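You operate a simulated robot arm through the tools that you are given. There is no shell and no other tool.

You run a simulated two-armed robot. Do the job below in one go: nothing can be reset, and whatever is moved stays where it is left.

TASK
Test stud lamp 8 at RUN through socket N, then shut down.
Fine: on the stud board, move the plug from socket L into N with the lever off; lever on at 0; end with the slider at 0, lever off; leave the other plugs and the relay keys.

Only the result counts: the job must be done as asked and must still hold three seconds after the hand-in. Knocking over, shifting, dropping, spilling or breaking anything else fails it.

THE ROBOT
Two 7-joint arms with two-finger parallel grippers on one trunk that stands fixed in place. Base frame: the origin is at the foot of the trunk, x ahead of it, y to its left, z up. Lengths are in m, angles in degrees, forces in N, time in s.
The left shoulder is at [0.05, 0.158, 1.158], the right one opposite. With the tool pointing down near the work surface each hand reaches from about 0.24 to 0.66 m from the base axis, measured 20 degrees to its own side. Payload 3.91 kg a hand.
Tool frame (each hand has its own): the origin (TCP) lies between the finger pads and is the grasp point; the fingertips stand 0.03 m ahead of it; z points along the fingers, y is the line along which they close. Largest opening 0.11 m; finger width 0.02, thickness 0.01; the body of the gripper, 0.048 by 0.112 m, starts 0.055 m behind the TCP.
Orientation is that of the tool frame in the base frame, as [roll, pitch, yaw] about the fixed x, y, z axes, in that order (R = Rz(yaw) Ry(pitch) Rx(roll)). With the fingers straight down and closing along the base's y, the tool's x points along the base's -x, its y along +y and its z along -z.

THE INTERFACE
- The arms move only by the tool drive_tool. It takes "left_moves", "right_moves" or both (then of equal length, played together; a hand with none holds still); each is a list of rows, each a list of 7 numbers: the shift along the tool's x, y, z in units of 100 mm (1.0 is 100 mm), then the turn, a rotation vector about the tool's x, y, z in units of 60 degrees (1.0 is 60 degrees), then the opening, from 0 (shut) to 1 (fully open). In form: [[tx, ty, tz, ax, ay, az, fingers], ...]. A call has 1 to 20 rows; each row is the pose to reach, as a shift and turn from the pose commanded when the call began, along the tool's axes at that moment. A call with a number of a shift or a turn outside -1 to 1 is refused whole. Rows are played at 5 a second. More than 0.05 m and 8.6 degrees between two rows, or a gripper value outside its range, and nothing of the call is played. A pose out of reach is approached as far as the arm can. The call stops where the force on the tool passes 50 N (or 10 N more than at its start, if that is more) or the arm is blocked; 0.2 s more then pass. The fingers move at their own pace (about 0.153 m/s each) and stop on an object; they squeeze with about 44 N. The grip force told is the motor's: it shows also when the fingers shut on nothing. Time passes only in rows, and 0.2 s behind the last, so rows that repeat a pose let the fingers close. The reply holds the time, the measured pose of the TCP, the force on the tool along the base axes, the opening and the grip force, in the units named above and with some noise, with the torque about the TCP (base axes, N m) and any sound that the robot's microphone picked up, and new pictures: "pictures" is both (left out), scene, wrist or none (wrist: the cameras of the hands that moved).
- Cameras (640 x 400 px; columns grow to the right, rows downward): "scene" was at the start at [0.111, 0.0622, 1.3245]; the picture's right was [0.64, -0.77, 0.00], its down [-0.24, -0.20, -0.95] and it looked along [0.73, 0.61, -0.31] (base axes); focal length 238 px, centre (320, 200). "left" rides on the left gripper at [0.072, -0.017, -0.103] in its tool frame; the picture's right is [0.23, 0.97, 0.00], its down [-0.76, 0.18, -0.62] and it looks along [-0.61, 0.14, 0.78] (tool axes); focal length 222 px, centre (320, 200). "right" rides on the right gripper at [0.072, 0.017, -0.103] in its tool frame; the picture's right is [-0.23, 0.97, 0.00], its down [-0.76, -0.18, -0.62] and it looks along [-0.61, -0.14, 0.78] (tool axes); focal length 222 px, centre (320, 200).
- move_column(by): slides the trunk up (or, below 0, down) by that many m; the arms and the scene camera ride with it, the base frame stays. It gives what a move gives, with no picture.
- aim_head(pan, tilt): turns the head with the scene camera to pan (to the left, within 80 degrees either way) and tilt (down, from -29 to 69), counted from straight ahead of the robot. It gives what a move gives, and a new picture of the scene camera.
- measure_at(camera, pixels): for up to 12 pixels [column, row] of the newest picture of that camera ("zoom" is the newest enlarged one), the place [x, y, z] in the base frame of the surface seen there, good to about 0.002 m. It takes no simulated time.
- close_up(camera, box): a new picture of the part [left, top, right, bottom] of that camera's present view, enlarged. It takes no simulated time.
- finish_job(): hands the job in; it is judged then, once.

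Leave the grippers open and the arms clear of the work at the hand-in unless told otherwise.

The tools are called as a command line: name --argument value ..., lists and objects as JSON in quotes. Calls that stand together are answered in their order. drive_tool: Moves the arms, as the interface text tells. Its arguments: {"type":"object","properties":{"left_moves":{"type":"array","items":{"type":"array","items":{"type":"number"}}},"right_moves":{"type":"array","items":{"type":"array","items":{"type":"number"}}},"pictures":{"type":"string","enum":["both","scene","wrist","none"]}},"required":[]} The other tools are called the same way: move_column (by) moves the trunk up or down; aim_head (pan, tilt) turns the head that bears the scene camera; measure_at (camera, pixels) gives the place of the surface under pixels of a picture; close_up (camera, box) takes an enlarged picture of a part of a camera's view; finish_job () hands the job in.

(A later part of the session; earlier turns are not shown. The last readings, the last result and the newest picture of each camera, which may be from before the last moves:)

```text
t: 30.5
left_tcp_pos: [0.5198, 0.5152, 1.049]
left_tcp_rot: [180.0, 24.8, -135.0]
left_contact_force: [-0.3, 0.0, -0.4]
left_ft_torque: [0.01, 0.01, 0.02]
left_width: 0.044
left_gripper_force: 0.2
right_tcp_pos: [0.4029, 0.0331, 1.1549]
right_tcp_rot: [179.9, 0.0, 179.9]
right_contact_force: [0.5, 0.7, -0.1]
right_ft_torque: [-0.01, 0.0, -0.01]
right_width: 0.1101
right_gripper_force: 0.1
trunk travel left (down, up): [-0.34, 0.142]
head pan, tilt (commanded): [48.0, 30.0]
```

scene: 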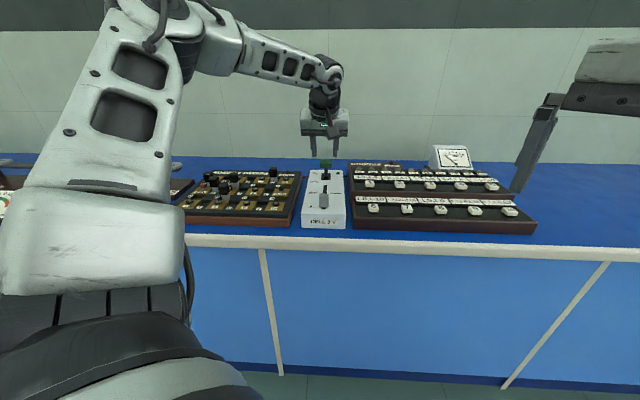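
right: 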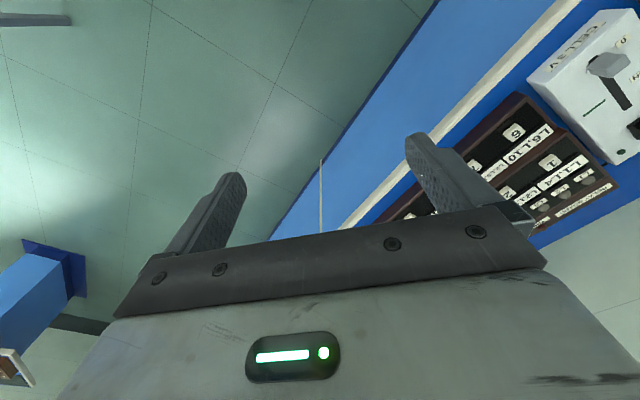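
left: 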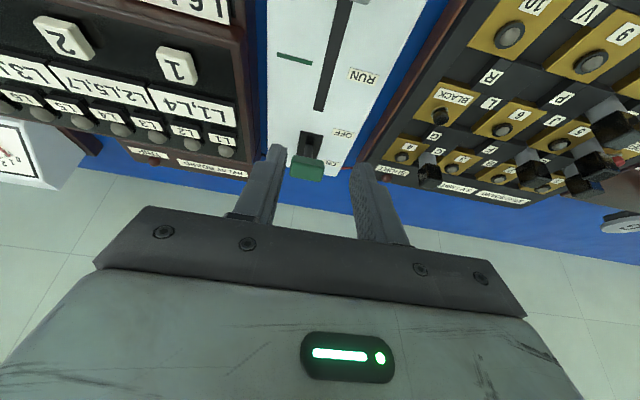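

Next I'll move back to above the slider, TCP v≈0.668 and z≈1.0, and look at it from the wrist camera.

drive_tool --left_moves '[[0.257, 0, 0.046, 0, 0, 0, 0.4], [0.513, 0, 0.091, 0, 0, 0, 0.4], [0.77, 0, 0.137, 0, 0, 0, 0.4], [0.77, 0, 0.137, 0, 0, 0, 0.4]]' --pictures "wrist"

close_up --camera "left" --box '[240, 20, 400, 140]'

```text
t: 31.5
left_tcp_pos: [0.4739, 0.4692, 1.0031]
left_tcp_rot: [-180.0, 25.1, -134.9]
left_contact_force: [-0.1, 0.6, -1.0]
left_ft_torque: [0.0, -0.01, -0.02]
left_width: 0.0442
left_gripper_force: 0.1
right_tcp_pos: [0.403, 0.0337, 1.1551]
right_tcp_rot: [179.9, 0.1, -179.9]
right_contact_force: [0.2, -0.1, 0.2]
right_ft_torque: [-0.02, 0.0, 0.03]
right_width: 0.1099
right_gripper_force: 0.0
trunk travel left (down, up): [-0.34, 0.142]
head pan, tilt (commanded): [48.0, 30.0]
```

left: 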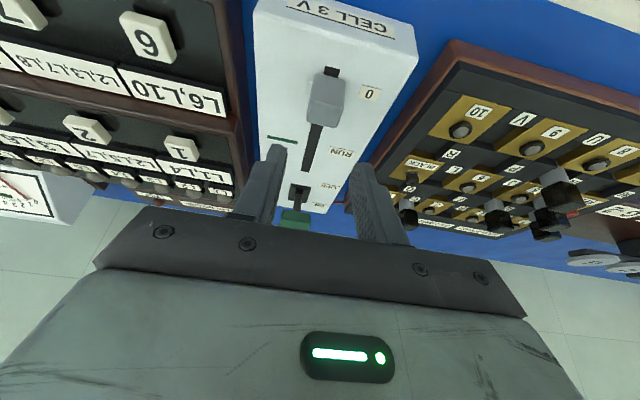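

```text
3.33 times, centred on (320, 80) of left
```

zoom: 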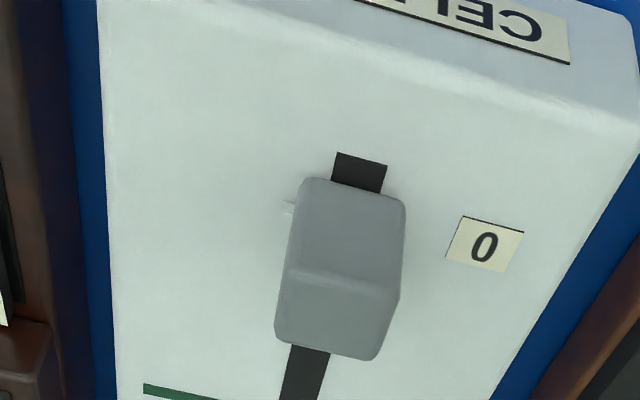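

measure_at --camera "zoom" --pixels '[[340, 230], [310, 190], [395, 210], [290, 280], [392, 298], [283, 335], [370, 352], [335, 320], [358, 170], [288, 208], [485, 245], [310, 365]]'

```text
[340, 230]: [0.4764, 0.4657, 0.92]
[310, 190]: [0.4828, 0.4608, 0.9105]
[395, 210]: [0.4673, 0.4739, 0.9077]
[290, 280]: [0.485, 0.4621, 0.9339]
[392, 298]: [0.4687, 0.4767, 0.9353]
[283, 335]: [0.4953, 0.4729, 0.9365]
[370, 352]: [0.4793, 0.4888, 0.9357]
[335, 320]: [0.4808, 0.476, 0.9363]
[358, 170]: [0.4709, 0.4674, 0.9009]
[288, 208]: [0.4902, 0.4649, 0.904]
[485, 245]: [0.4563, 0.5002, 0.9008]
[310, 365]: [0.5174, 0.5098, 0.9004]
```

The slider's centre reads v≈0.676, and the 0 label is at about the same place. I'll lower the open fingers around the slider knob.

drive_tool --left_moves '[[0.06, -0.005, 0.14, 0, 0, 0, 0.4], [0.12, -0.01, 0.28, 0, 0, 0, 0.4], [0.18, -0.015, 0.42, 0, 0, 0, 0.4], [0.24, -0.015, 0.561, 0, 0, 0, 0.4], [0.24, -0.015, 0.561, 0, 0, 0, 0.4]]' --pictures "wrist"

close_up --camera "left" --box '[220, 60, 420, 200]'

```text
t: 32.7
left_tcp_pos: [0.4781, 0.4706, 0.9407]
left_tcp_rot: [179.9, 25.0, -135.0]
left_contact_force: [0.4, 0.4, 0.2]
left_ft_torque: [-0.03, 0.02, -0.01]
left_width: 0.0441
left_gripper_force: 0.1
right_tcp_pos: [0.4009, 0.0326, 1.1551]
right_tcp_rot: [179.9, 0.0, 180.0]
right_contact_force: [1.0, 0.8, -0.6]
right_ft_torque: [-0.02, 0.0, 0.0]
right_width: 0.11
right_gripper_force: 0.1
trunk travel left (down, up): [-0.34, 0.142]
head pan, tilt (commanded): [48.0, 30.0]
```

left: 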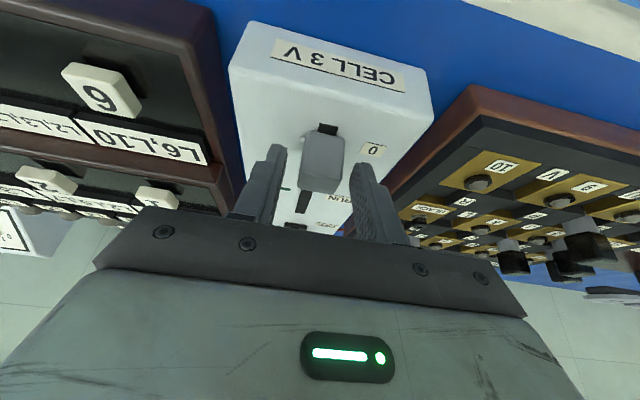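

```text
2.86 times, centred on (320, 130) of left
```

zoom: 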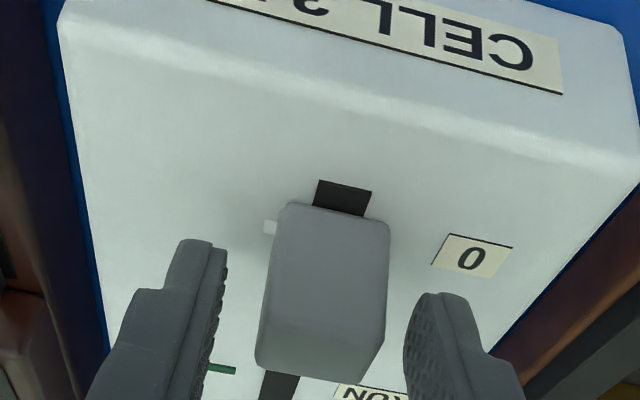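

The slider knob is between the pads. Closing on it.

drive_tool --left_moves '[[0, 0, 0, 0, 0, 0, 0.28], [0, 0, 0, 0, 0, 0, 0.2], [0, 0, 0, 0, 0, 0, 0.15], [0, 0, 0, 0, 0, 0, 0.15]]' --pictures "wrist"

close_up --camera "scene" --box '[300, 185, 348, 220]'

```text
t: 33.7
left_tcp_pos: [0.477, 0.4689, 0.9416]
left_tcp_rot: [-180.0, 24.9, -135.0]
left_contact_force: [-0.4, -1.1, -2.1]
left_ft_torque: [0.17, -0.44, 0.01]
left_width: 0.026
left_gripper_force: 44.9
right_tcp_pos: [0.4024, 0.0332, 1.156]
right_tcp_rot: [-180.0, 0.0, -180.0]
right_contact_force: [0.4, 0.5, 0.0]
right_ft_torque: [-0.01, -0.01, 0.05]
right_width: 0.1099
right_gripper_force: 0.0
trunk travel left (down, up): [-0.34, 0.142]
head pan, tilt (commanded): [48.0, 30.0]
```

left: 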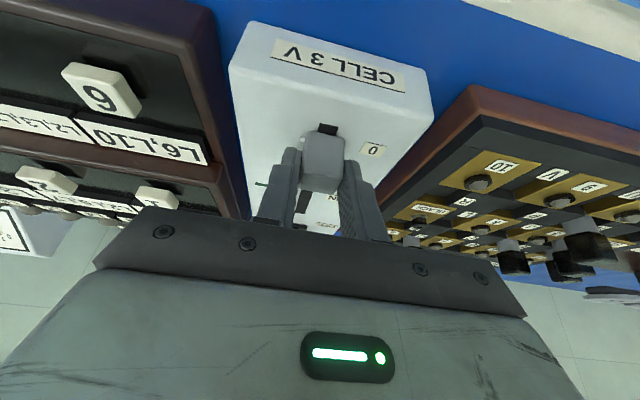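

```text
11.43 times, centred on (324, 202) of scene
```

zoom: 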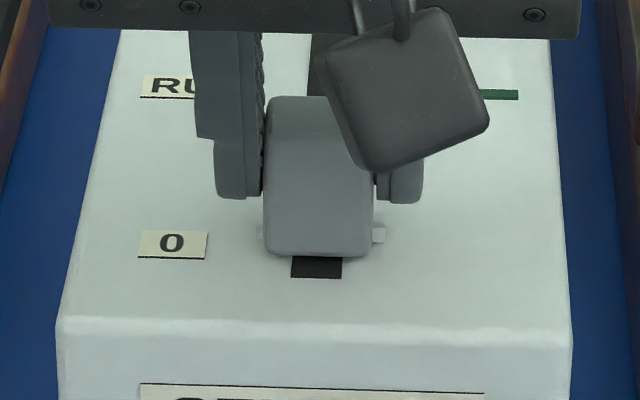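

The slider is gripped with its pointer just above the 0 label. I'll ease it 4 mm toward me to see whether it meets the stop at 0.

drive_tool --left_moves '[[0.018, 0, -0.008, 0, 0, 0, 0.15], [0.036, 0, -0.017, 0, 0, 0, 0.15], [0.036, 0, -0.017, 0, 0, 0, 0.15]]' --pictures "none"

close_up --camera "scene" --box '[300, 185, 348, 220]'

```text
t: 34.5
left_tcp_pos: [0.4749, 0.4687, 0.9421]
left_tcp_rot: [179.9, 24.9, -135.0]
left_contact_force: [8.6, 7.3, -1.2]
left_ft_torque: [-0.67, 0.8, -0.16]
left_width: 0.0258
left_gripper_force: 44.5
right_tcp_pos: [0.4031, 0.0347, 1.1549]
right_tcp_rot: [179.9, 0.1, -180.0]
right_contact_force: [-0.5, 0.5, 0.4]
right_ft_torque: [-0.01, -0.02, 0.0]
right_width: 0.1101
right_gripper_force: 0.1
trunk travel left (down, up): [-0.34, 0.142]
head pan, tilt (commanded): [48.0, 30.0]
```

```text
11.43 times, centred on (324, 202) of scene
```

zoom: 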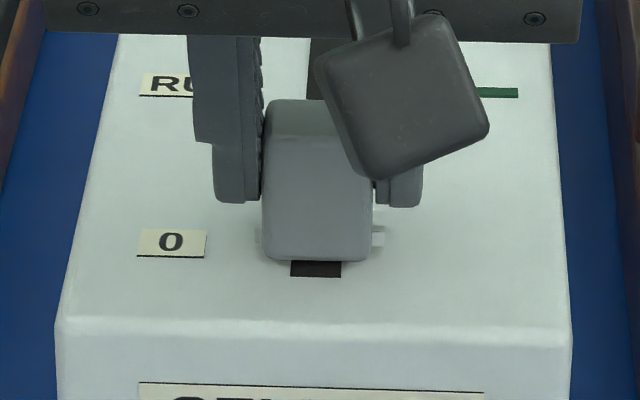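

The slider moved about 2 mm and then 11 N built up. One more 2 mm nudge will tell whether this is the end stop.

drive_tool --left_moves '[[0.009, 0, -0.004, 0, 0, 0, 0.15], [0.018, 0, -0.008, 0, 0, 0, 0.15], [0.018, 0, -0.008, 0, 0, 0, 0.15]]' --pictures "none"

close_up --camera "scene" --box '[300, 185, 348, 220]'

```text
t: 35.3
left_tcp_pos: [0.4754, 0.468, 0.9415]
left_tcp_rot: [-179.8, 25.2, -134.9]
left_contact_force: [19.9, 14.8, -1.6]
left_ft_torque: [0.35, -0.19, 0.22]
left_width: 0.026
left_gripper_force: 45.0
right_tcp_pos: [0.4023, 0.0347, 1.1543]
right_tcp_rot: [180.0, 0.0, 180.0]
right_contact_force: [0.1, 0.2, -0.5]
right_ft_torque: [0.02, 0.0, -0.03]
right_width: 0.1099
right_gripper_force: 0.0
trunk travel left (down, up): [-0.34, 0.142]
head pan, tilt (commanded): [48.0, 30.0]
```

```text
11.43 times, centred on (324, 202) of scene
```

zoom: 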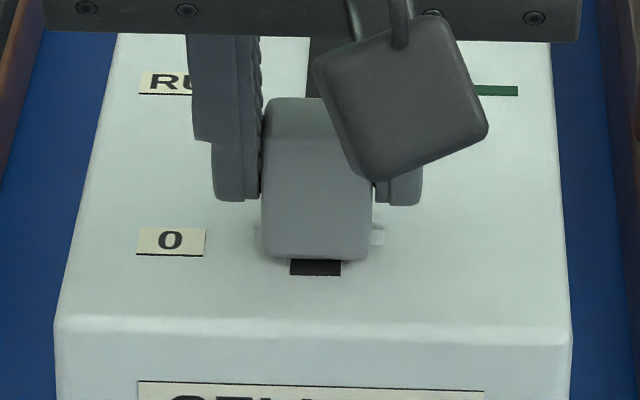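

Force rose to 25 N with no movement, so the slider is firmly at its 0 stop. I'll open the fingers and lift straight up.

drive_tool --left_moves '[[0, 0, 0, 0, 0, 0, 0.3], [0, 0, 0, 0, 0, 0, 0.4], [0, 0, 0, 0, 0, 0, 0.4], [-0.127, 0, -0.272, 0, 0, 0, 0.4], [-0.254, 0, -0.544, 0, 0, 0, 0.4], [-0.38, 0, -0.815, 0, 0, 0, 0.5]]' --pictures "both"

close_up --camera "scene" --box '[300, 185, 348, 220]'

```text
t: 36.7
left_tcp_pos: [0.4729, 0.4659, 1.0327]
left_tcp_rot: [-180.0, 24.9, -135.0]
left_contact_force: [0.4, -0.5, 0.0]
left_ft_torque: [-0.04, 0.01, 0.02]
left_width: 0.0552
left_gripper_force: 0.0
right_tcp_pos: [0.401, 0.0347, 1.1558]
right_tcp_rot: [179.9, 0.0, 180.0]
right_contact_force: [0.6, -0.2, 0.0]
right_ft_torque: [0.03, 0.02, 0.0]
right_width: 0.1101
right_gripper_force: 0.0
trunk travel left (down, up): [-0.34, 0.142]
head pan, tilt (commanded): [48.0, 30.0]
```

scene: 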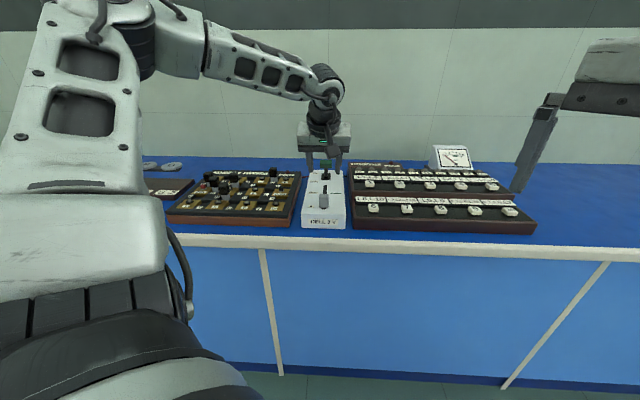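
left: 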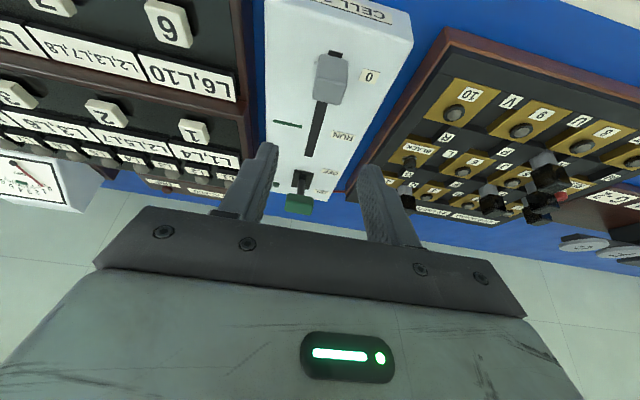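

```text
11.43 times, centred on (324, 202) of scene
```

zoom: 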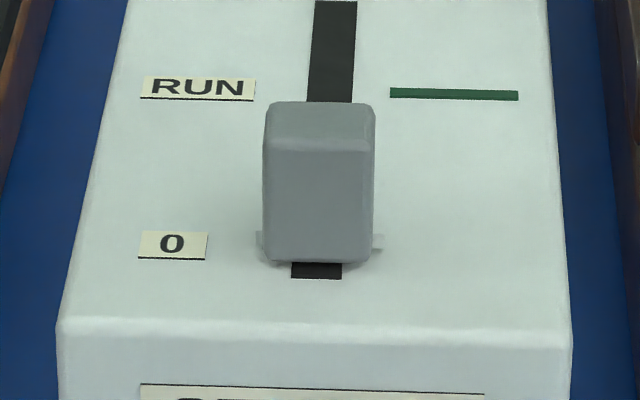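

The slider pointer is lined up with 0 again and the box hasn't moved. Back to the lever: I'll move out while tilting to 57°, which keeps the camera bracket above the slider knob.

drive_tool --left_moves '[[-0.19, 0, 0.066, 0, -0.107, 0, 0.55], [-0.379, 0, 0.133, 0, -0.213, 0, 0.6], [-0.569, 0, 0.199, 0, -0.32, 0, 0.65], [-0.758, 0, 0.266, 0, -0.427, 0, 0.65], [-0.948, 0, 0.332, 0, -0.533, 0, 0.65]]' --pictures "none"

```text
t: 37.9
left_tcp_pos: [0.5428, 0.5365, 1.0445]
left_tcp_rot: [-179.9, 57.0, -135.0]
left_contact_force: [0.8, -0.6, 0.0]
left_ft_torque: [0.02, 0.0, 0.01]
left_width: 0.0714
left_gripper_force: 0.0
right_tcp_pos: [0.4016, 0.0332, 1.1553]
right_tcp_rot: [179.9, 0.0, 180.0]
right_contact_force: [0.6, 0.3, 0.2]
right_ft_torque: [-0.03, -0.01, 0.01]
right_width: 0.1101
right_gripper_force: 0.1
trunk travel left (down, up): [-0.34, 0.142]
head pan, tilt (commanded): [48.0, 30.0]
```

At v=0.763, tilt 57°. I'll test the reach above the knob at z≈1.03 before touching it.

drive_tool --left_moves '[[-0.157, 0, 0.331, 0, 0, 0, 0.65], [-0.315, 0, 0.661, 0, 0, 0, 0.65], [-0.472, 0, 0.993, 0, 0, 0, 0.65]]' --pictures "none"

drive_tool --left_moves '[[-0.038, 0, 0.059, 0, 0, 0, 0.65], [-0.076, 0, 0.117, 0, 0, 0, 0.65]]' --pictures "wrist"

```text
t: 38.7
left_tcp_pos: [0.621, 0.6139, 1.0274]
left_tcp_rot: [-179.9, 56.8, -134.9]
left_contact_force: [-0.4, -0.6, -0.7]
left_ft_torque: [-0.03, 0.01, 0.03]
left_width: 0.0715
left_gripper_force: 0.1
right_tcp_pos: [0.403, 0.0337, 1.156]
right_tcp_rot: [179.9, -0.1, -180.0]
right_contact_force: [0.6, 0.4, -0.3]
right_ft_torque: [0.03, -0.02, -0.02]
right_width: 0.1101
right_gripper_force: 0.1
trunk travel left (down, up): [-0.34, 0.142]
head pan, tilt (commanded): [48.0, 30.0]
```

```text
t: 39.3
left_tcp_pos: [0.6308, 0.6232, 1.0279]
left_tcp_rot: [180.0, 56.9, -135.0]
left_contact_force: [-0.1, 0.3, 0.4]
left_ft_torque: [-0.02, 0.02, 0.0]
left_width: 0.0718
left_gripper_force: 0.0
right_tcp_pos: [0.4024, 0.0334, 1.156]
right_tcp_rot: [179.9, 0.0, 179.9]
right_contact_force: [0.2, 0.7, 0.1]
right_ft_torque: [0.01, -0.03, -0.01]
right_width: 0.1102
right_gripper_force: 0.1
trunk travel left (down, up): [-0.34, 0.142]
head pan, tilt (commanded): [48.0, 30.0]
```

left: 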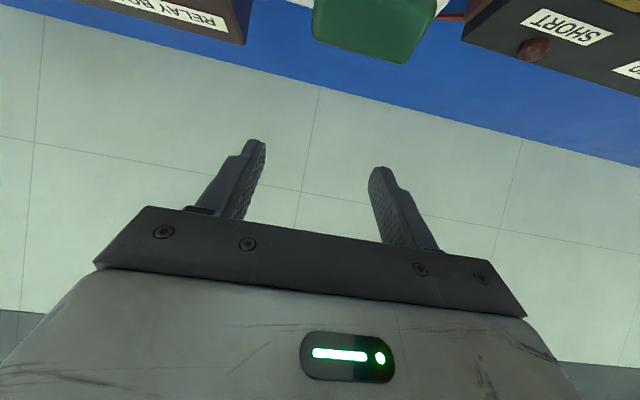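

The reach is good out to v=0.887. Now I'll go back and down to straddle the knob at OFF with the fingertips, TCP at about v=0.825, z=0.972.

drive_tool --left_moves '[[0.167, 0.005, -0.258, 0, 0, 0, 0.65], [0.335, 0.005, -0.516, 0, 0, 0, 0.65], [0.49, 0.005, -0.415, 0, 0, 0, 0.65], [0.645, 0.005, -0.315, 0, 0, 0, 0.65], [0.8, 0.005, -0.214, 0, 0, 0, 0.65], [0.8, 0.005, -0.214, 0, 0, 0, 0.65]]' --pictures "both"

close_up --camera "left" --box '[200, 60, 440, 210]'

close_up --camera "scene" --box '[280, 150, 376, 230]'

```text
t: 40.7
left_tcp_pos: [0.5861, 0.5817, 0.972]
left_tcp_rot: [-180.0, 56.8, -134.9]
left_contact_force: [0.8, 0.4, -0.1]
left_ft_torque: [0.0, 0.01, -0.01]
left_width: 0.0713
left_gripper_force: 0.0
right_tcp_pos: [0.4026, 0.0332, 1.1546]
right_tcp_rot: [179.9, 0.0, -180.0]
right_contact_force: [0.0, -0.4, -0.2]
right_ft_torque: [0.03, -0.01, 0.03]
right_width: 0.1103
right_gripper_force: 0.0
trunk travel left (down, up): [-0.34, 0.142]
head pan, tilt (commanded): [48.0, 30.0]
```

scene: 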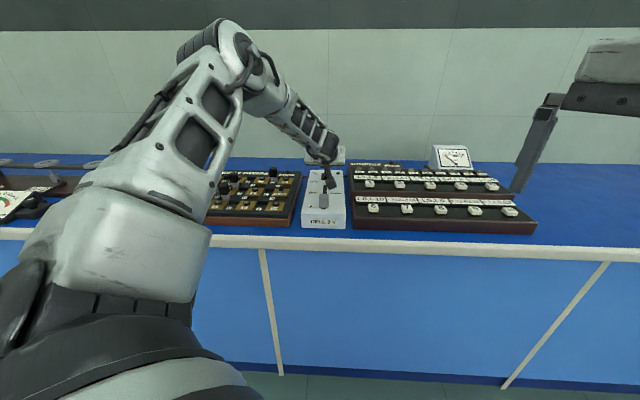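
left: 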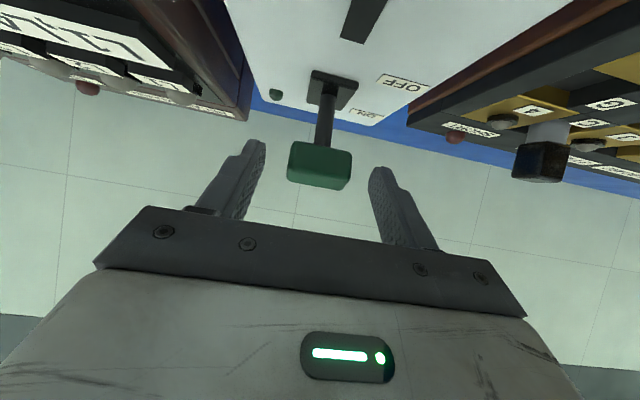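

```text
2.67 times, centred on (320, 135) of left
```

zoom: 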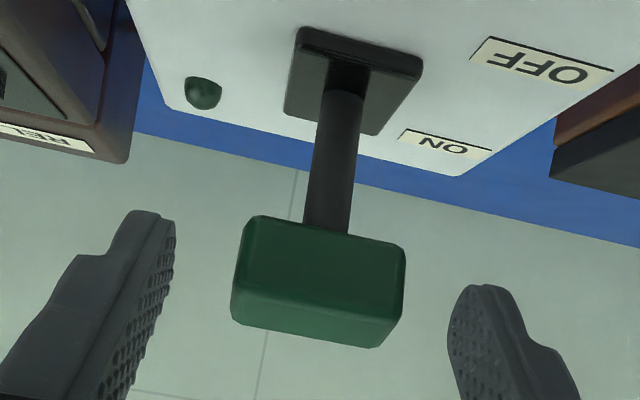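

```text
5.00 times, centred on (328, 190) of scene
```

zoom: 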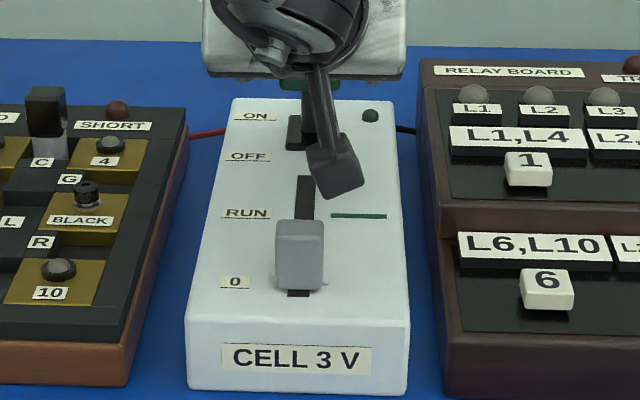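

No contact now, and the bracket clears the slider. The knob is centred between the fingertips, so I'll close on it.

drive_tool --left_moves '[[0, 0, 0, 0, 0, 0, 0.45], [0, 0, 0, 0, 0, 0, 0.3], [0, 0, 0, 0, 0, 0, 0.3], [0, 0, 0, 0, 0, 0, 0.3]]' --pictures "wrist"

```text
t: 41.7
left_tcp_pos: [0.5871, 0.5801, 0.9724]
left_tcp_rot: [-179.9, 56.9, -135.0]
left_contact_force: [3.3, -3.0, 0.6]
left_ft_torque: [-0.26, -0.08, -0.15]
left_width: 0.04
left_gripper_force: 44.7
right_tcp_pos: [0.4029, 0.0335, 1.1553]
right_tcp_rot: [179.9, 0.0, -180.0]
right_contact_force: [0.3, 0.1, 0.4]
right_ft_torque: [-0.02, -0.01, -0.01]
right_width: 0.1101
right_gripper_force: 0.0
trunk travel left (down, up): [-0.34, 0.142]
head pan, tilt (commanded): [48.0, 30.0]
```

left: 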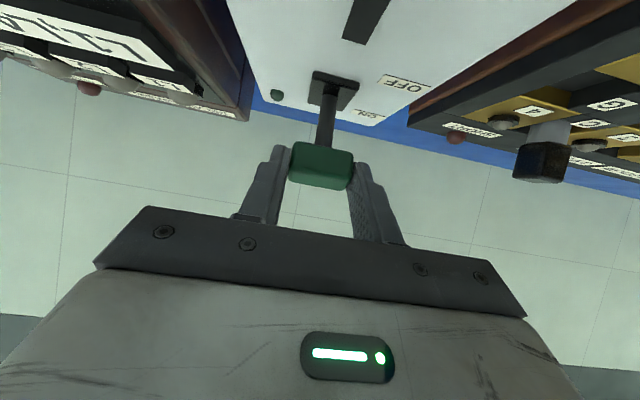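

Gripped at 40 mm. Swinging the knob along its arc toward ON.

drive_tool --left_moves '[[-0.06, 0, 0.041, 0, 0, 0, 0.3], [-0.116, 0, 0.088, 0, 0, 0, 0.3], [-0.165, 0, 0.142, 0, 0, 0, 0.3], [-0.208, 0, 0.2, 0, 0, 0, 0.3], [-0.243, 0, 0.263, 0, 0, 0, 0.3], [-0.273, 0, 0.33, 0, 0, 0, 0.3], [-0.293, 0, 0.4, 0, 0, 0, 0.3]]' --pictures "both"

close_up --camera "left" --box '[200, 60, 440, 210]'

close_up --camera "scene" --box '[280, 150, 376, 230]'

```text
t: 43.3
left_tcp_pos: [0.6203, 0.613, 0.979]
left_tcp_rot: [-179.9, 57.4, -135.1]
left_contact_force: [-8.0, -13.0, 11.0]
left_ft_torque: [-0.77, 0.92, 0.15]
left_width: 0.0399
left_gripper_force: 45.4
right_tcp_pos: [0.4006, 0.0315, 1.157]
right_tcp_rot: [179.8, 0.1, -179.9]
right_contact_force: [0.1, 0.5, 0.6]
right_ft_torque: [0.03, -0.03, -0.03]
right_width: 0.1098
right_gripper_force: 0.1
trunk travel left (down, up): [-0.34, 0.142]
head pan, tilt (commanded): [48.0, 30.0]
```

scene: 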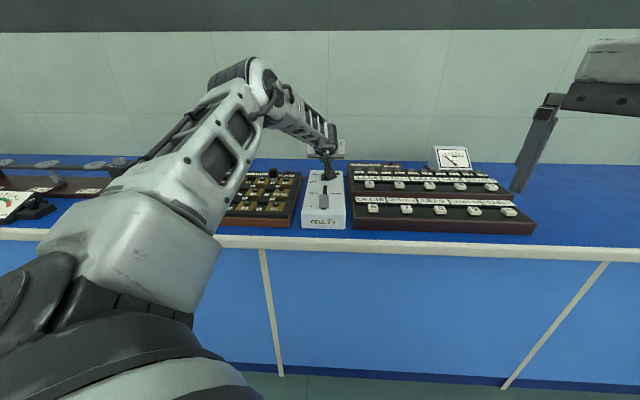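
left: 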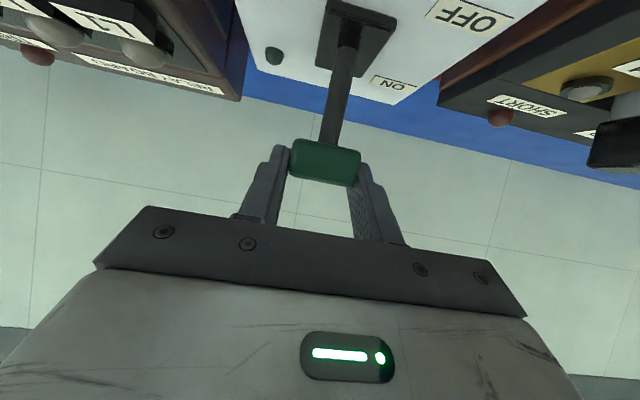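

```text
2.67 times, centred on (320, 135) of left
```

zoom: 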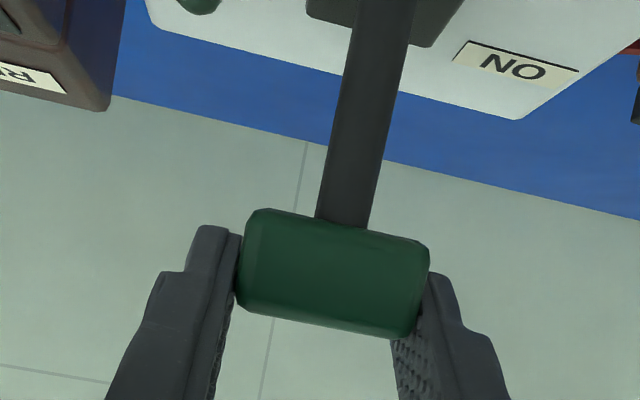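

```text
5.00 times, centred on (328, 190) of scene
```

zoom: 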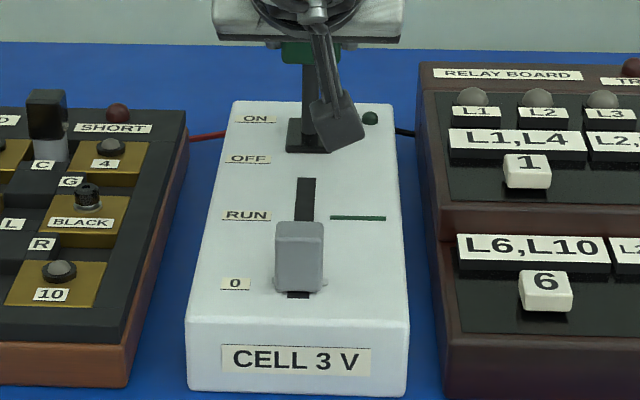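

The knob is now past upright, about 17° toward ON, and the remaining force is mostly pad friction. I'll push 6 mm more.

drive_tool --left_moves '[[-0.013, 0, 0.028, 0, 0, 0, 0.3], [-0.025, 0, 0.055, 0, 0, 0, 0.3], [-0.025, 0, 0.055, 0, 0, 0, 0.3]]' --pictures "none"

```text
t: 44.1
left_tcp_pos: [0.6271, 0.6195, 0.9753]
left_tcp_rot: [180.0, 57.0, -135.2]
left_contact_force: [7.5, -1.7, 2.8]
left_ft_torque: [0.05, -0.25, -0.11]
left_width: 0.0397
left_gripper_force: 45.3
right_tcp_pos: [0.4027, 0.0332, 1.1548]
right_tcp_rot: [179.9, 0.0, 180.0]
right_contact_force: [-0.4, 0.3, 0.1]
right_ft_torque: [-0.03, -0.04, 0.0]
right_width: 0.11
right_gripper_force: 0.1
trunk travel left (down, up): [-0.34, 0.142]
head pan, tilt (commanded): [48.0, 30.0]
```

The force dropped and the TCP advanced to v≈0.8815, so the lever has gone over. Opening the fingers to let it settle.

drive_tool --left_moves '[[0, 0, 0, 0, 0, 0, 0.5], [0, 0, 0, 0, 0, 0, 0.65], [0, 0, 0, 0, 0, 0, 0.65]]' --pictures "both"

close_up --camera "left" --box '[200, 60, 440, 210]'

close_up --camera "scene" --box '[280, 150, 376, 230]'

```text
t: 44.9
left_tcp_pos: [0.6258, 0.6198, 0.975]
left_tcp_rot: [-179.9, 56.9, -135.0]
left_contact_force: [0.0, -0.2, 0.1]
left_ft_torque: [0.03, 0.01, 0.01]
left_width: 0.0716
left_gripper_force: 0.0
right_tcp_pos: [0.4017, 0.0335, 1.1549]
right_tcp_rot: [180.0, 0.0, -180.0]
right_contact_force: [0.5, -0.4, 0.4]
right_ft_torque: [-0.01, 0.02, 0.01]
right_width: 0.1099
right_gripper_force: 0.0
trunk travel left (down, up): [-0.34, 0.142]
head pan, tilt (commanded): [48.0, 30.0]
```

scene: 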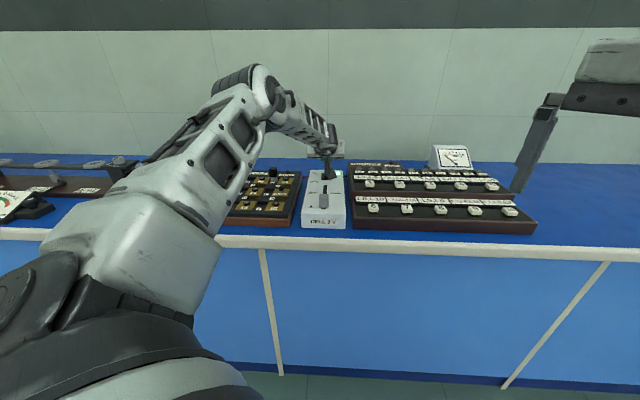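
left: 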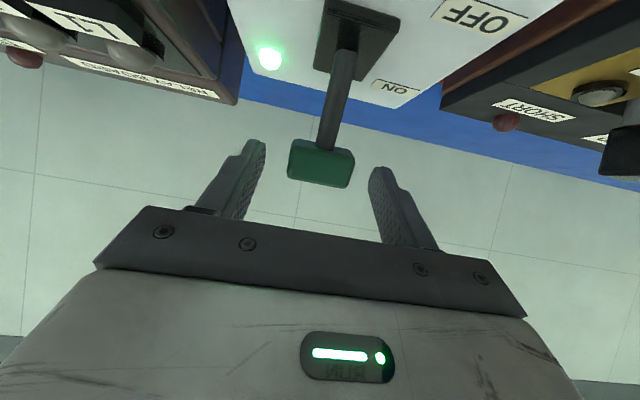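

```text
2.67 times, centred on (320, 135) of left
```

zoom: 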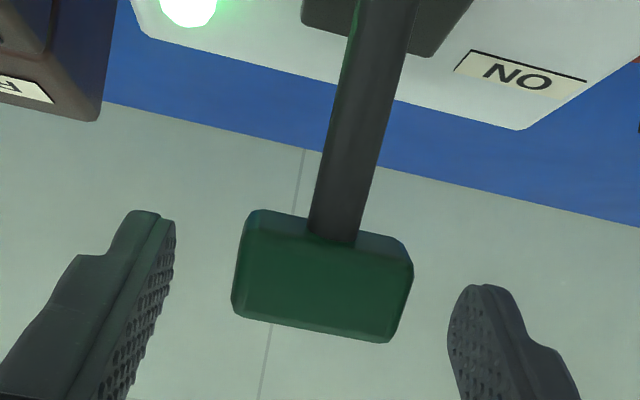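

```text
5.00 times, centred on (328, 190) of scene
```

zoom: 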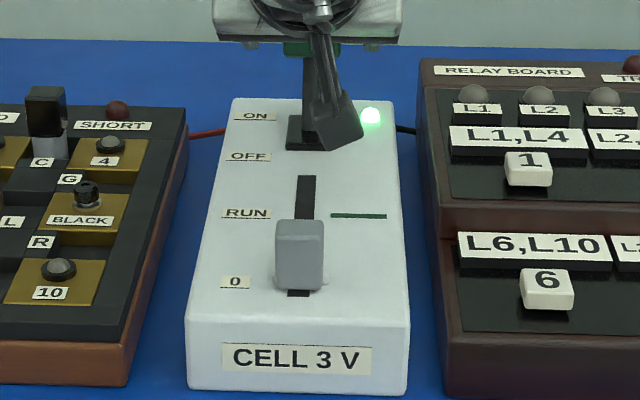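

The green LED is lit: the lever is ON with the slider at 0. Now I'll retreat up and back from the knob.

drive_tool --left_moves '[[-0.095, 0, -0.22, 0, 0, 0, 0.65], [-0.19, 0, -0.441, 0, 0, 0, 0.65], [-0.285, 0, -0.662, 0, 0, 0, 0.65]]' --pictures "none"

drive_tool --left_moves '[[0.109, 0, -0.168, 0, 0.107, 0, 0.6], [0.218, 0, -0.336, 0, 0.213, 0, 0.5], [0.327, 0, -0.503, 0, 0.32, 0, 0.45], [0.436, 0, -0.671, 0, 0.427, 0, 0.4], [0.545, 0, -0.839, 0, 0.533, 0, 0.4]]' --pictures "both"

```text
t: 45.7
left_tcp_pos: [0.5984, 0.5924, 1.0338]
left_tcp_rot: [-180.0, 56.9, -135.0]
left_contact_force: [-1.1, -0.5, 0.4]
left_ft_torque: [0.01, 0.02, 0.0]
left_width: 0.0713
left_gripper_force: 0.0
right_tcp_pos: [0.4012, 0.0324, 1.1555]
right_tcp_rot: [179.9, 0.1, -180.0]
right_contact_force: [0.5, -0.7, -0.5]
right_ft_torque: [0.0, 0.06, -0.02]
right_width: 0.1101
right_gripper_force: 0.1
trunk travel left (down, up): [-0.34, 0.142]
head pan, tilt (commanded): [48.0, 30.0]
```

```text
t: 46.9
left_tcp_pos: [0.5267, 0.5202, 1.0352]
left_tcp_rot: [180.0, 24.8, -135.0]
left_contact_force: [0.6, 0.4, 0.8]
left_ft_torque: [0.0, 0.0, 0.02]
left_width: 0.0439
left_gripper_force: 0.0
right_tcp_pos: [0.4012, 0.0331, 1.1557]
right_tcp_rot: [179.8, -0.1, -180.0]
right_contact_force: [0.0, -0.2, 0.1]
right_ft_torque: [0.01, -0.02, 0.0]
right_width: 0.11
right_gripper_force: 0.1
trunk travel left (down, up): [-0.34, 0.142]
head pan, tilt (commanded): [48.0, 30.0]
```

scene: 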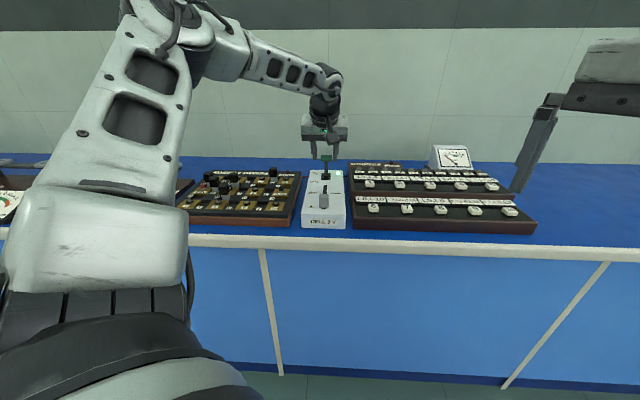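
left: 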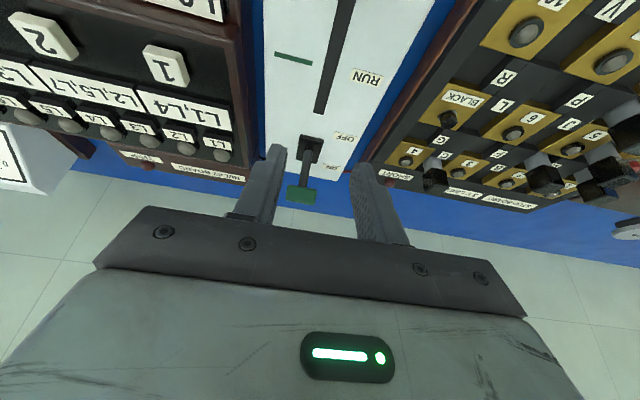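

close_up --camera "scene" --box '[280, 150, 376, 230]'

close_up --camera "scene" --box '[170, 160, 310, 240]'

```text
5.00 times, centred on (328, 190) of scene
```

zoom: 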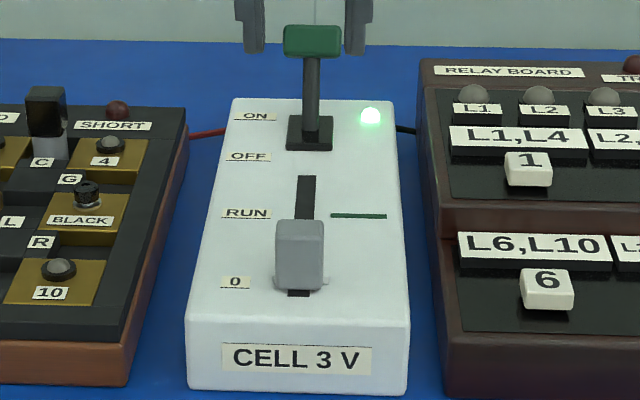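

```text
4.57 times, centred on (240, 200) of scene
```

zoom: 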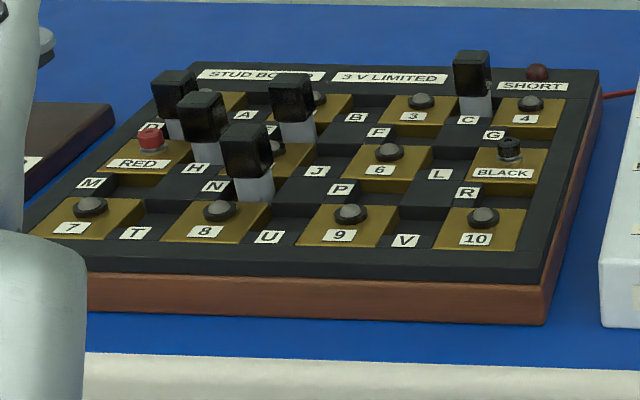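

The lever is ON with the LED lit and nothing else has changed. Next I'll go back to the slider: first above it, then down around it with open fingers.

drive_tool --left_moves '[[0.27, 0, 0.003, 0, 0, 0, 0.4], [0.54, -0.003, 0.005, 0, 0, 0, 0.4], [0.81, -0.006, 0.008, 0, 0, 0, 0.4], [0.81, -0.006, 0.008, 0, 0, 0, 0.4]]' --pictures "none"

```text
t: 47.9
left_tcp_pos: [0.4743, 0.4679, 1.0]
left_tcp_rot: [179.9, 24.9, -135.1]
left_contact_force: [-0.1, -0.3, -0.1]
left_ft_torque: [0.01, 0.01, -0.01]
left_width: 0.0439
left_gripper_force: 0.0
right_tcp_pos: [0.4017, 0.0322, 1.1545]
right_tcp_rot: [179.9, 0.0, -180.0]
right_contact_force: [-1.1, 0.3, 0.7]
right_ft_torque: [-0.04, 0.01, 0.01]
right_width: 0.11
right_gripper_force: 0.1
trunk travel left (down, up): [-0.34, 0.142]
head pan, tilt (commanded): [48.0, 30.0]
```

drive_tool --left_moves '[[0.059, -0.003, 0.132, 0, 0, 0, 0.4], [0.118, -0.005, 0.264, 0, 0, 0, 0.4], [0.177, -0.005, 0.397, 0, 0, 0, 0.4], [0.236, -0.005, 0.529, 0, 0, 0, 0.4], [0.236, -0.005, 0.529, 0, 0, 0, 0.4]]' --pictures "wrist"

```text
t: 49.1
left_tcp_pos: [0.4756, 0.4688, 0.9423]
left_tcp_rot: [-179.9, 24.9, -135.0]
left_contact_force: [0.5, -0.6, 0.8]
left_ft_torque: [0.01, 0.0, -0.02]
left_width: 0.0442
left_gripper_force: 0.0
right_tcp_pos: [0.4015, 0.0331, 1.1553]
right_tcp_rot: [179.9, 0.0, 180.0]
right_contact_force: [0.3, 1.3, 0.5]
right_ft_torque: [-0.01, 0.03, 0.02]
right_width: 0.1099
right_gripper_force: 0.1
trunk travel left (down, up): [-0.34, 0.142]
head pan, tilt (commanded): [48.0, 30.0]
```

left: 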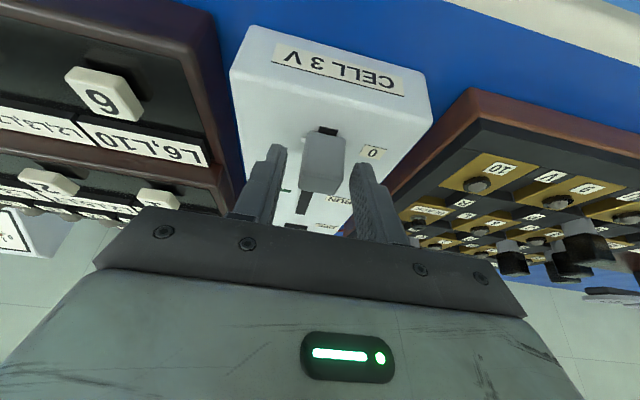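

The slider knob is between the pads. Closing on it.

drive_tool --left_moves '[[0, 0, 0, 0, 0, 0, 0.28], [0, 0, 0, 0, 0, 0, 0.2], [0, 0, 0, 0, 0, 0, 0.15], [0, 0, 0, 0, 0, 0, 0.15]]' --pictures "none"

close_up --camera "scene" --box '[300, 185, 348, 220]'

```text
t: 50.1
left_tcp_pos: [0.4763, 0.4687, 0.9411]
left_tcp_rot: [180.0, 24.8, -135.1]
left_contact_force: [-2.2, 1.7, -1.2]
left_ft_torque: [0.35, -0.07, 0.05]
left_width: 0.0261
left_gripper_force: 45.0
right_tcp_pos: [0.4024, 0.0341, 1.1553]
right_tcp_rot: [179.9, 0.0, 179.9]
right_contact_force: [-0.1, -0.1, -0.1]
right_ft_torque: [-0.03, -0.02, -0.02]
right_width: 0.1101
right_gripper_force: 0.1
trunk travel left (down, up): [-0.34, 0.142]
head pan, tilt (commanded): [48.0, 30.0]
```

```text
11.43 times, centred on (324, 202) of scene
```

zoom: 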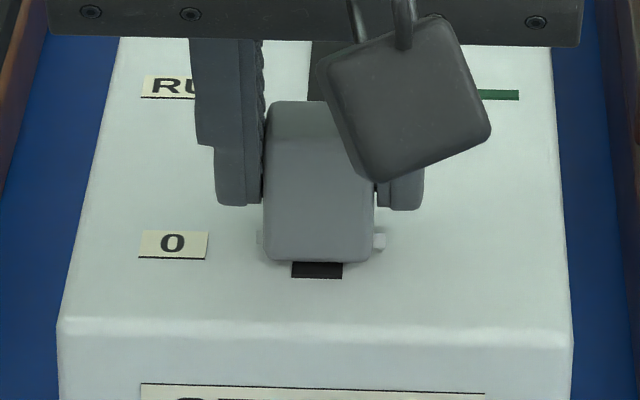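

Gripped at 0. I'll move the slider 65 mm outward, short of RUN, then check.

drive_tool --left_moves '[[-0.091, 0, 0.042, 0, 0, 0, 0.15], [-0.181, 0, 0.085, 0, 0, 0, 0.15], [-0.272, 0, 0.127, 0, 0, 0, 0.15], [-0.362, 0, 0.169, 0, 0, 0, 0.15], [-0.453, 0, 0.211, 0, 0, 0, 0.15], [-0.544, 0, 0.254, 0, 0, 0, 0.15], [-0.589, 0, 0.275, 0, 0, 0, 0.15], [-0.589, 0, 0.275, 0, 0, 0, 0.15]]' --pictures "both"

close_up --camera "scene" --box '[300, 180, 348, 215]'

close_up --camera "scene" --box '[170, 160, 310, 240]'

close_up --camera "left" --box '[220, 80, 420, 220]'

```text
t: 51.9
left_tcp_pos: [0.5225, 0.5141, 0.9416]
left_tcp_rot: [180.0, 24.9, -135.0]
left_contact_force: [-2.0, 2.2, -0.7]
left_ft_torque: [-0.1, 0.13, 0.08]
left_width: 0.0258
left_gripper_force: 45.1
right_tcp_pos: [0.4012, 0.0335, 1.1551]
right_tcp_rot: [-179.9, 0.0, 180.0]
right_contact_force: [0.2, 0.6, 0.1]
right_ft_torque: [-0.03, 0.01, 0.0]
right_width: 0.1101
right_gripper_force: 0.0
trunk travel left (down, up): [-0.34, 0.142]
head pan, tilt (commanded): [48.0, 30.0]
```

scene: 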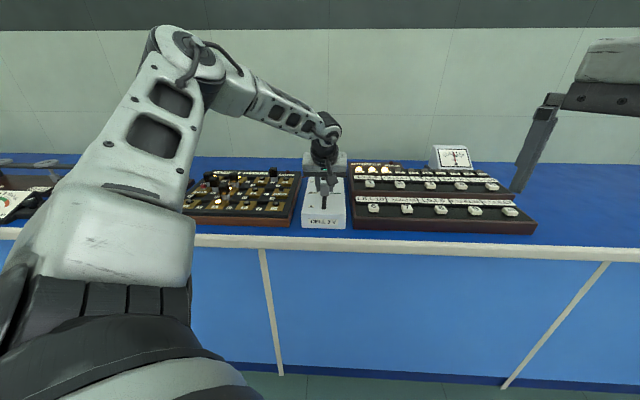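
left: 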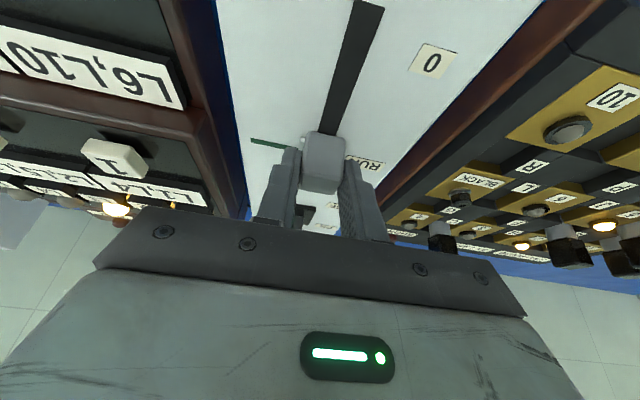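

```text
11.43 times, centred on (324, 198) of scene
```

zoom: 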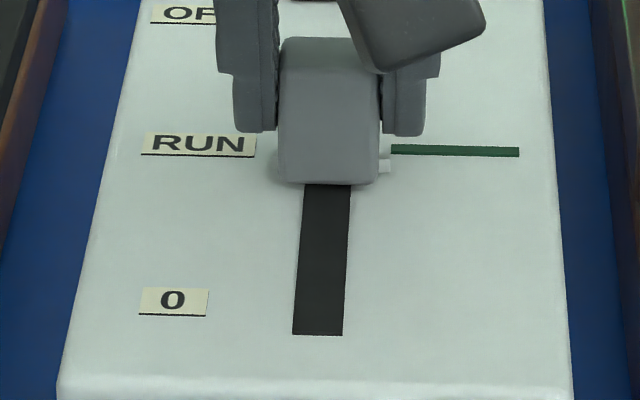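

```text
4.57 times, centred on (240, 200) of scene
```

zoom: 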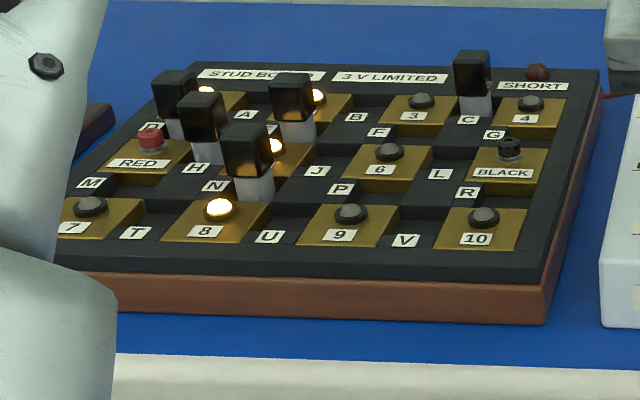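

```text
2.86 times, centred on (320, 150) of left
```

zoom: 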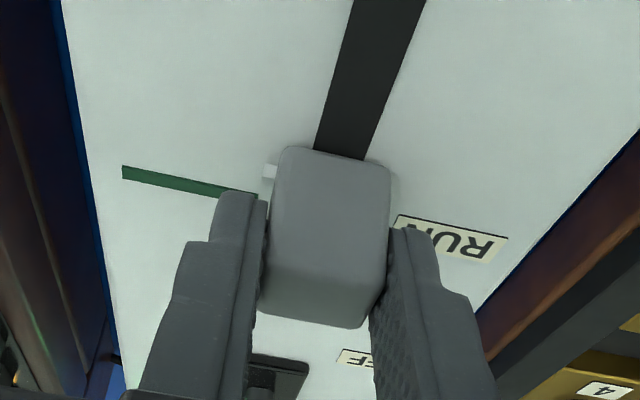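

Lamps 8, 1, 2 and 5 are already glowing, but the slider pointer is still short of the green RUN mark. I'll measure the pointer against the mark.

measure_at --camera "zoom" --pixels '[[270, 171], [268, 174], [180, 183], [240, 194], [140, 176], [330, 200], [465, 243], [300, 160]]'

close_up --camera "left" --box '[290, 110, 340, 150]'

```text
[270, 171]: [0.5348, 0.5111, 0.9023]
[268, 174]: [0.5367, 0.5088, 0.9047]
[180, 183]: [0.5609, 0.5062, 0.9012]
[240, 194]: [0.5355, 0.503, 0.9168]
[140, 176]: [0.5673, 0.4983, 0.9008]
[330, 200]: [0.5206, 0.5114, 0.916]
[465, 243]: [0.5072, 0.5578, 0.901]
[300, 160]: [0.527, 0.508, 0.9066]
```

```text
10.00 times, centred on (315, 130) of left
```

zoom: 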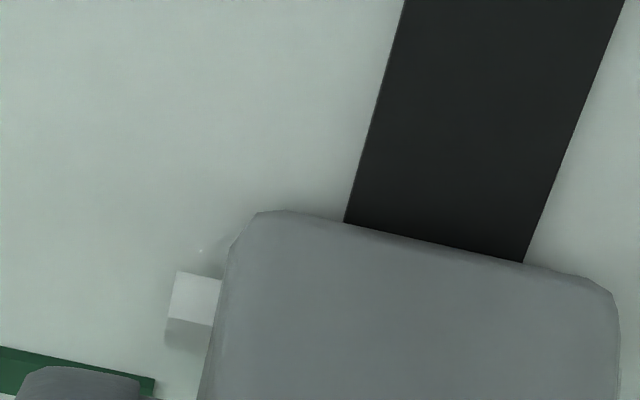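

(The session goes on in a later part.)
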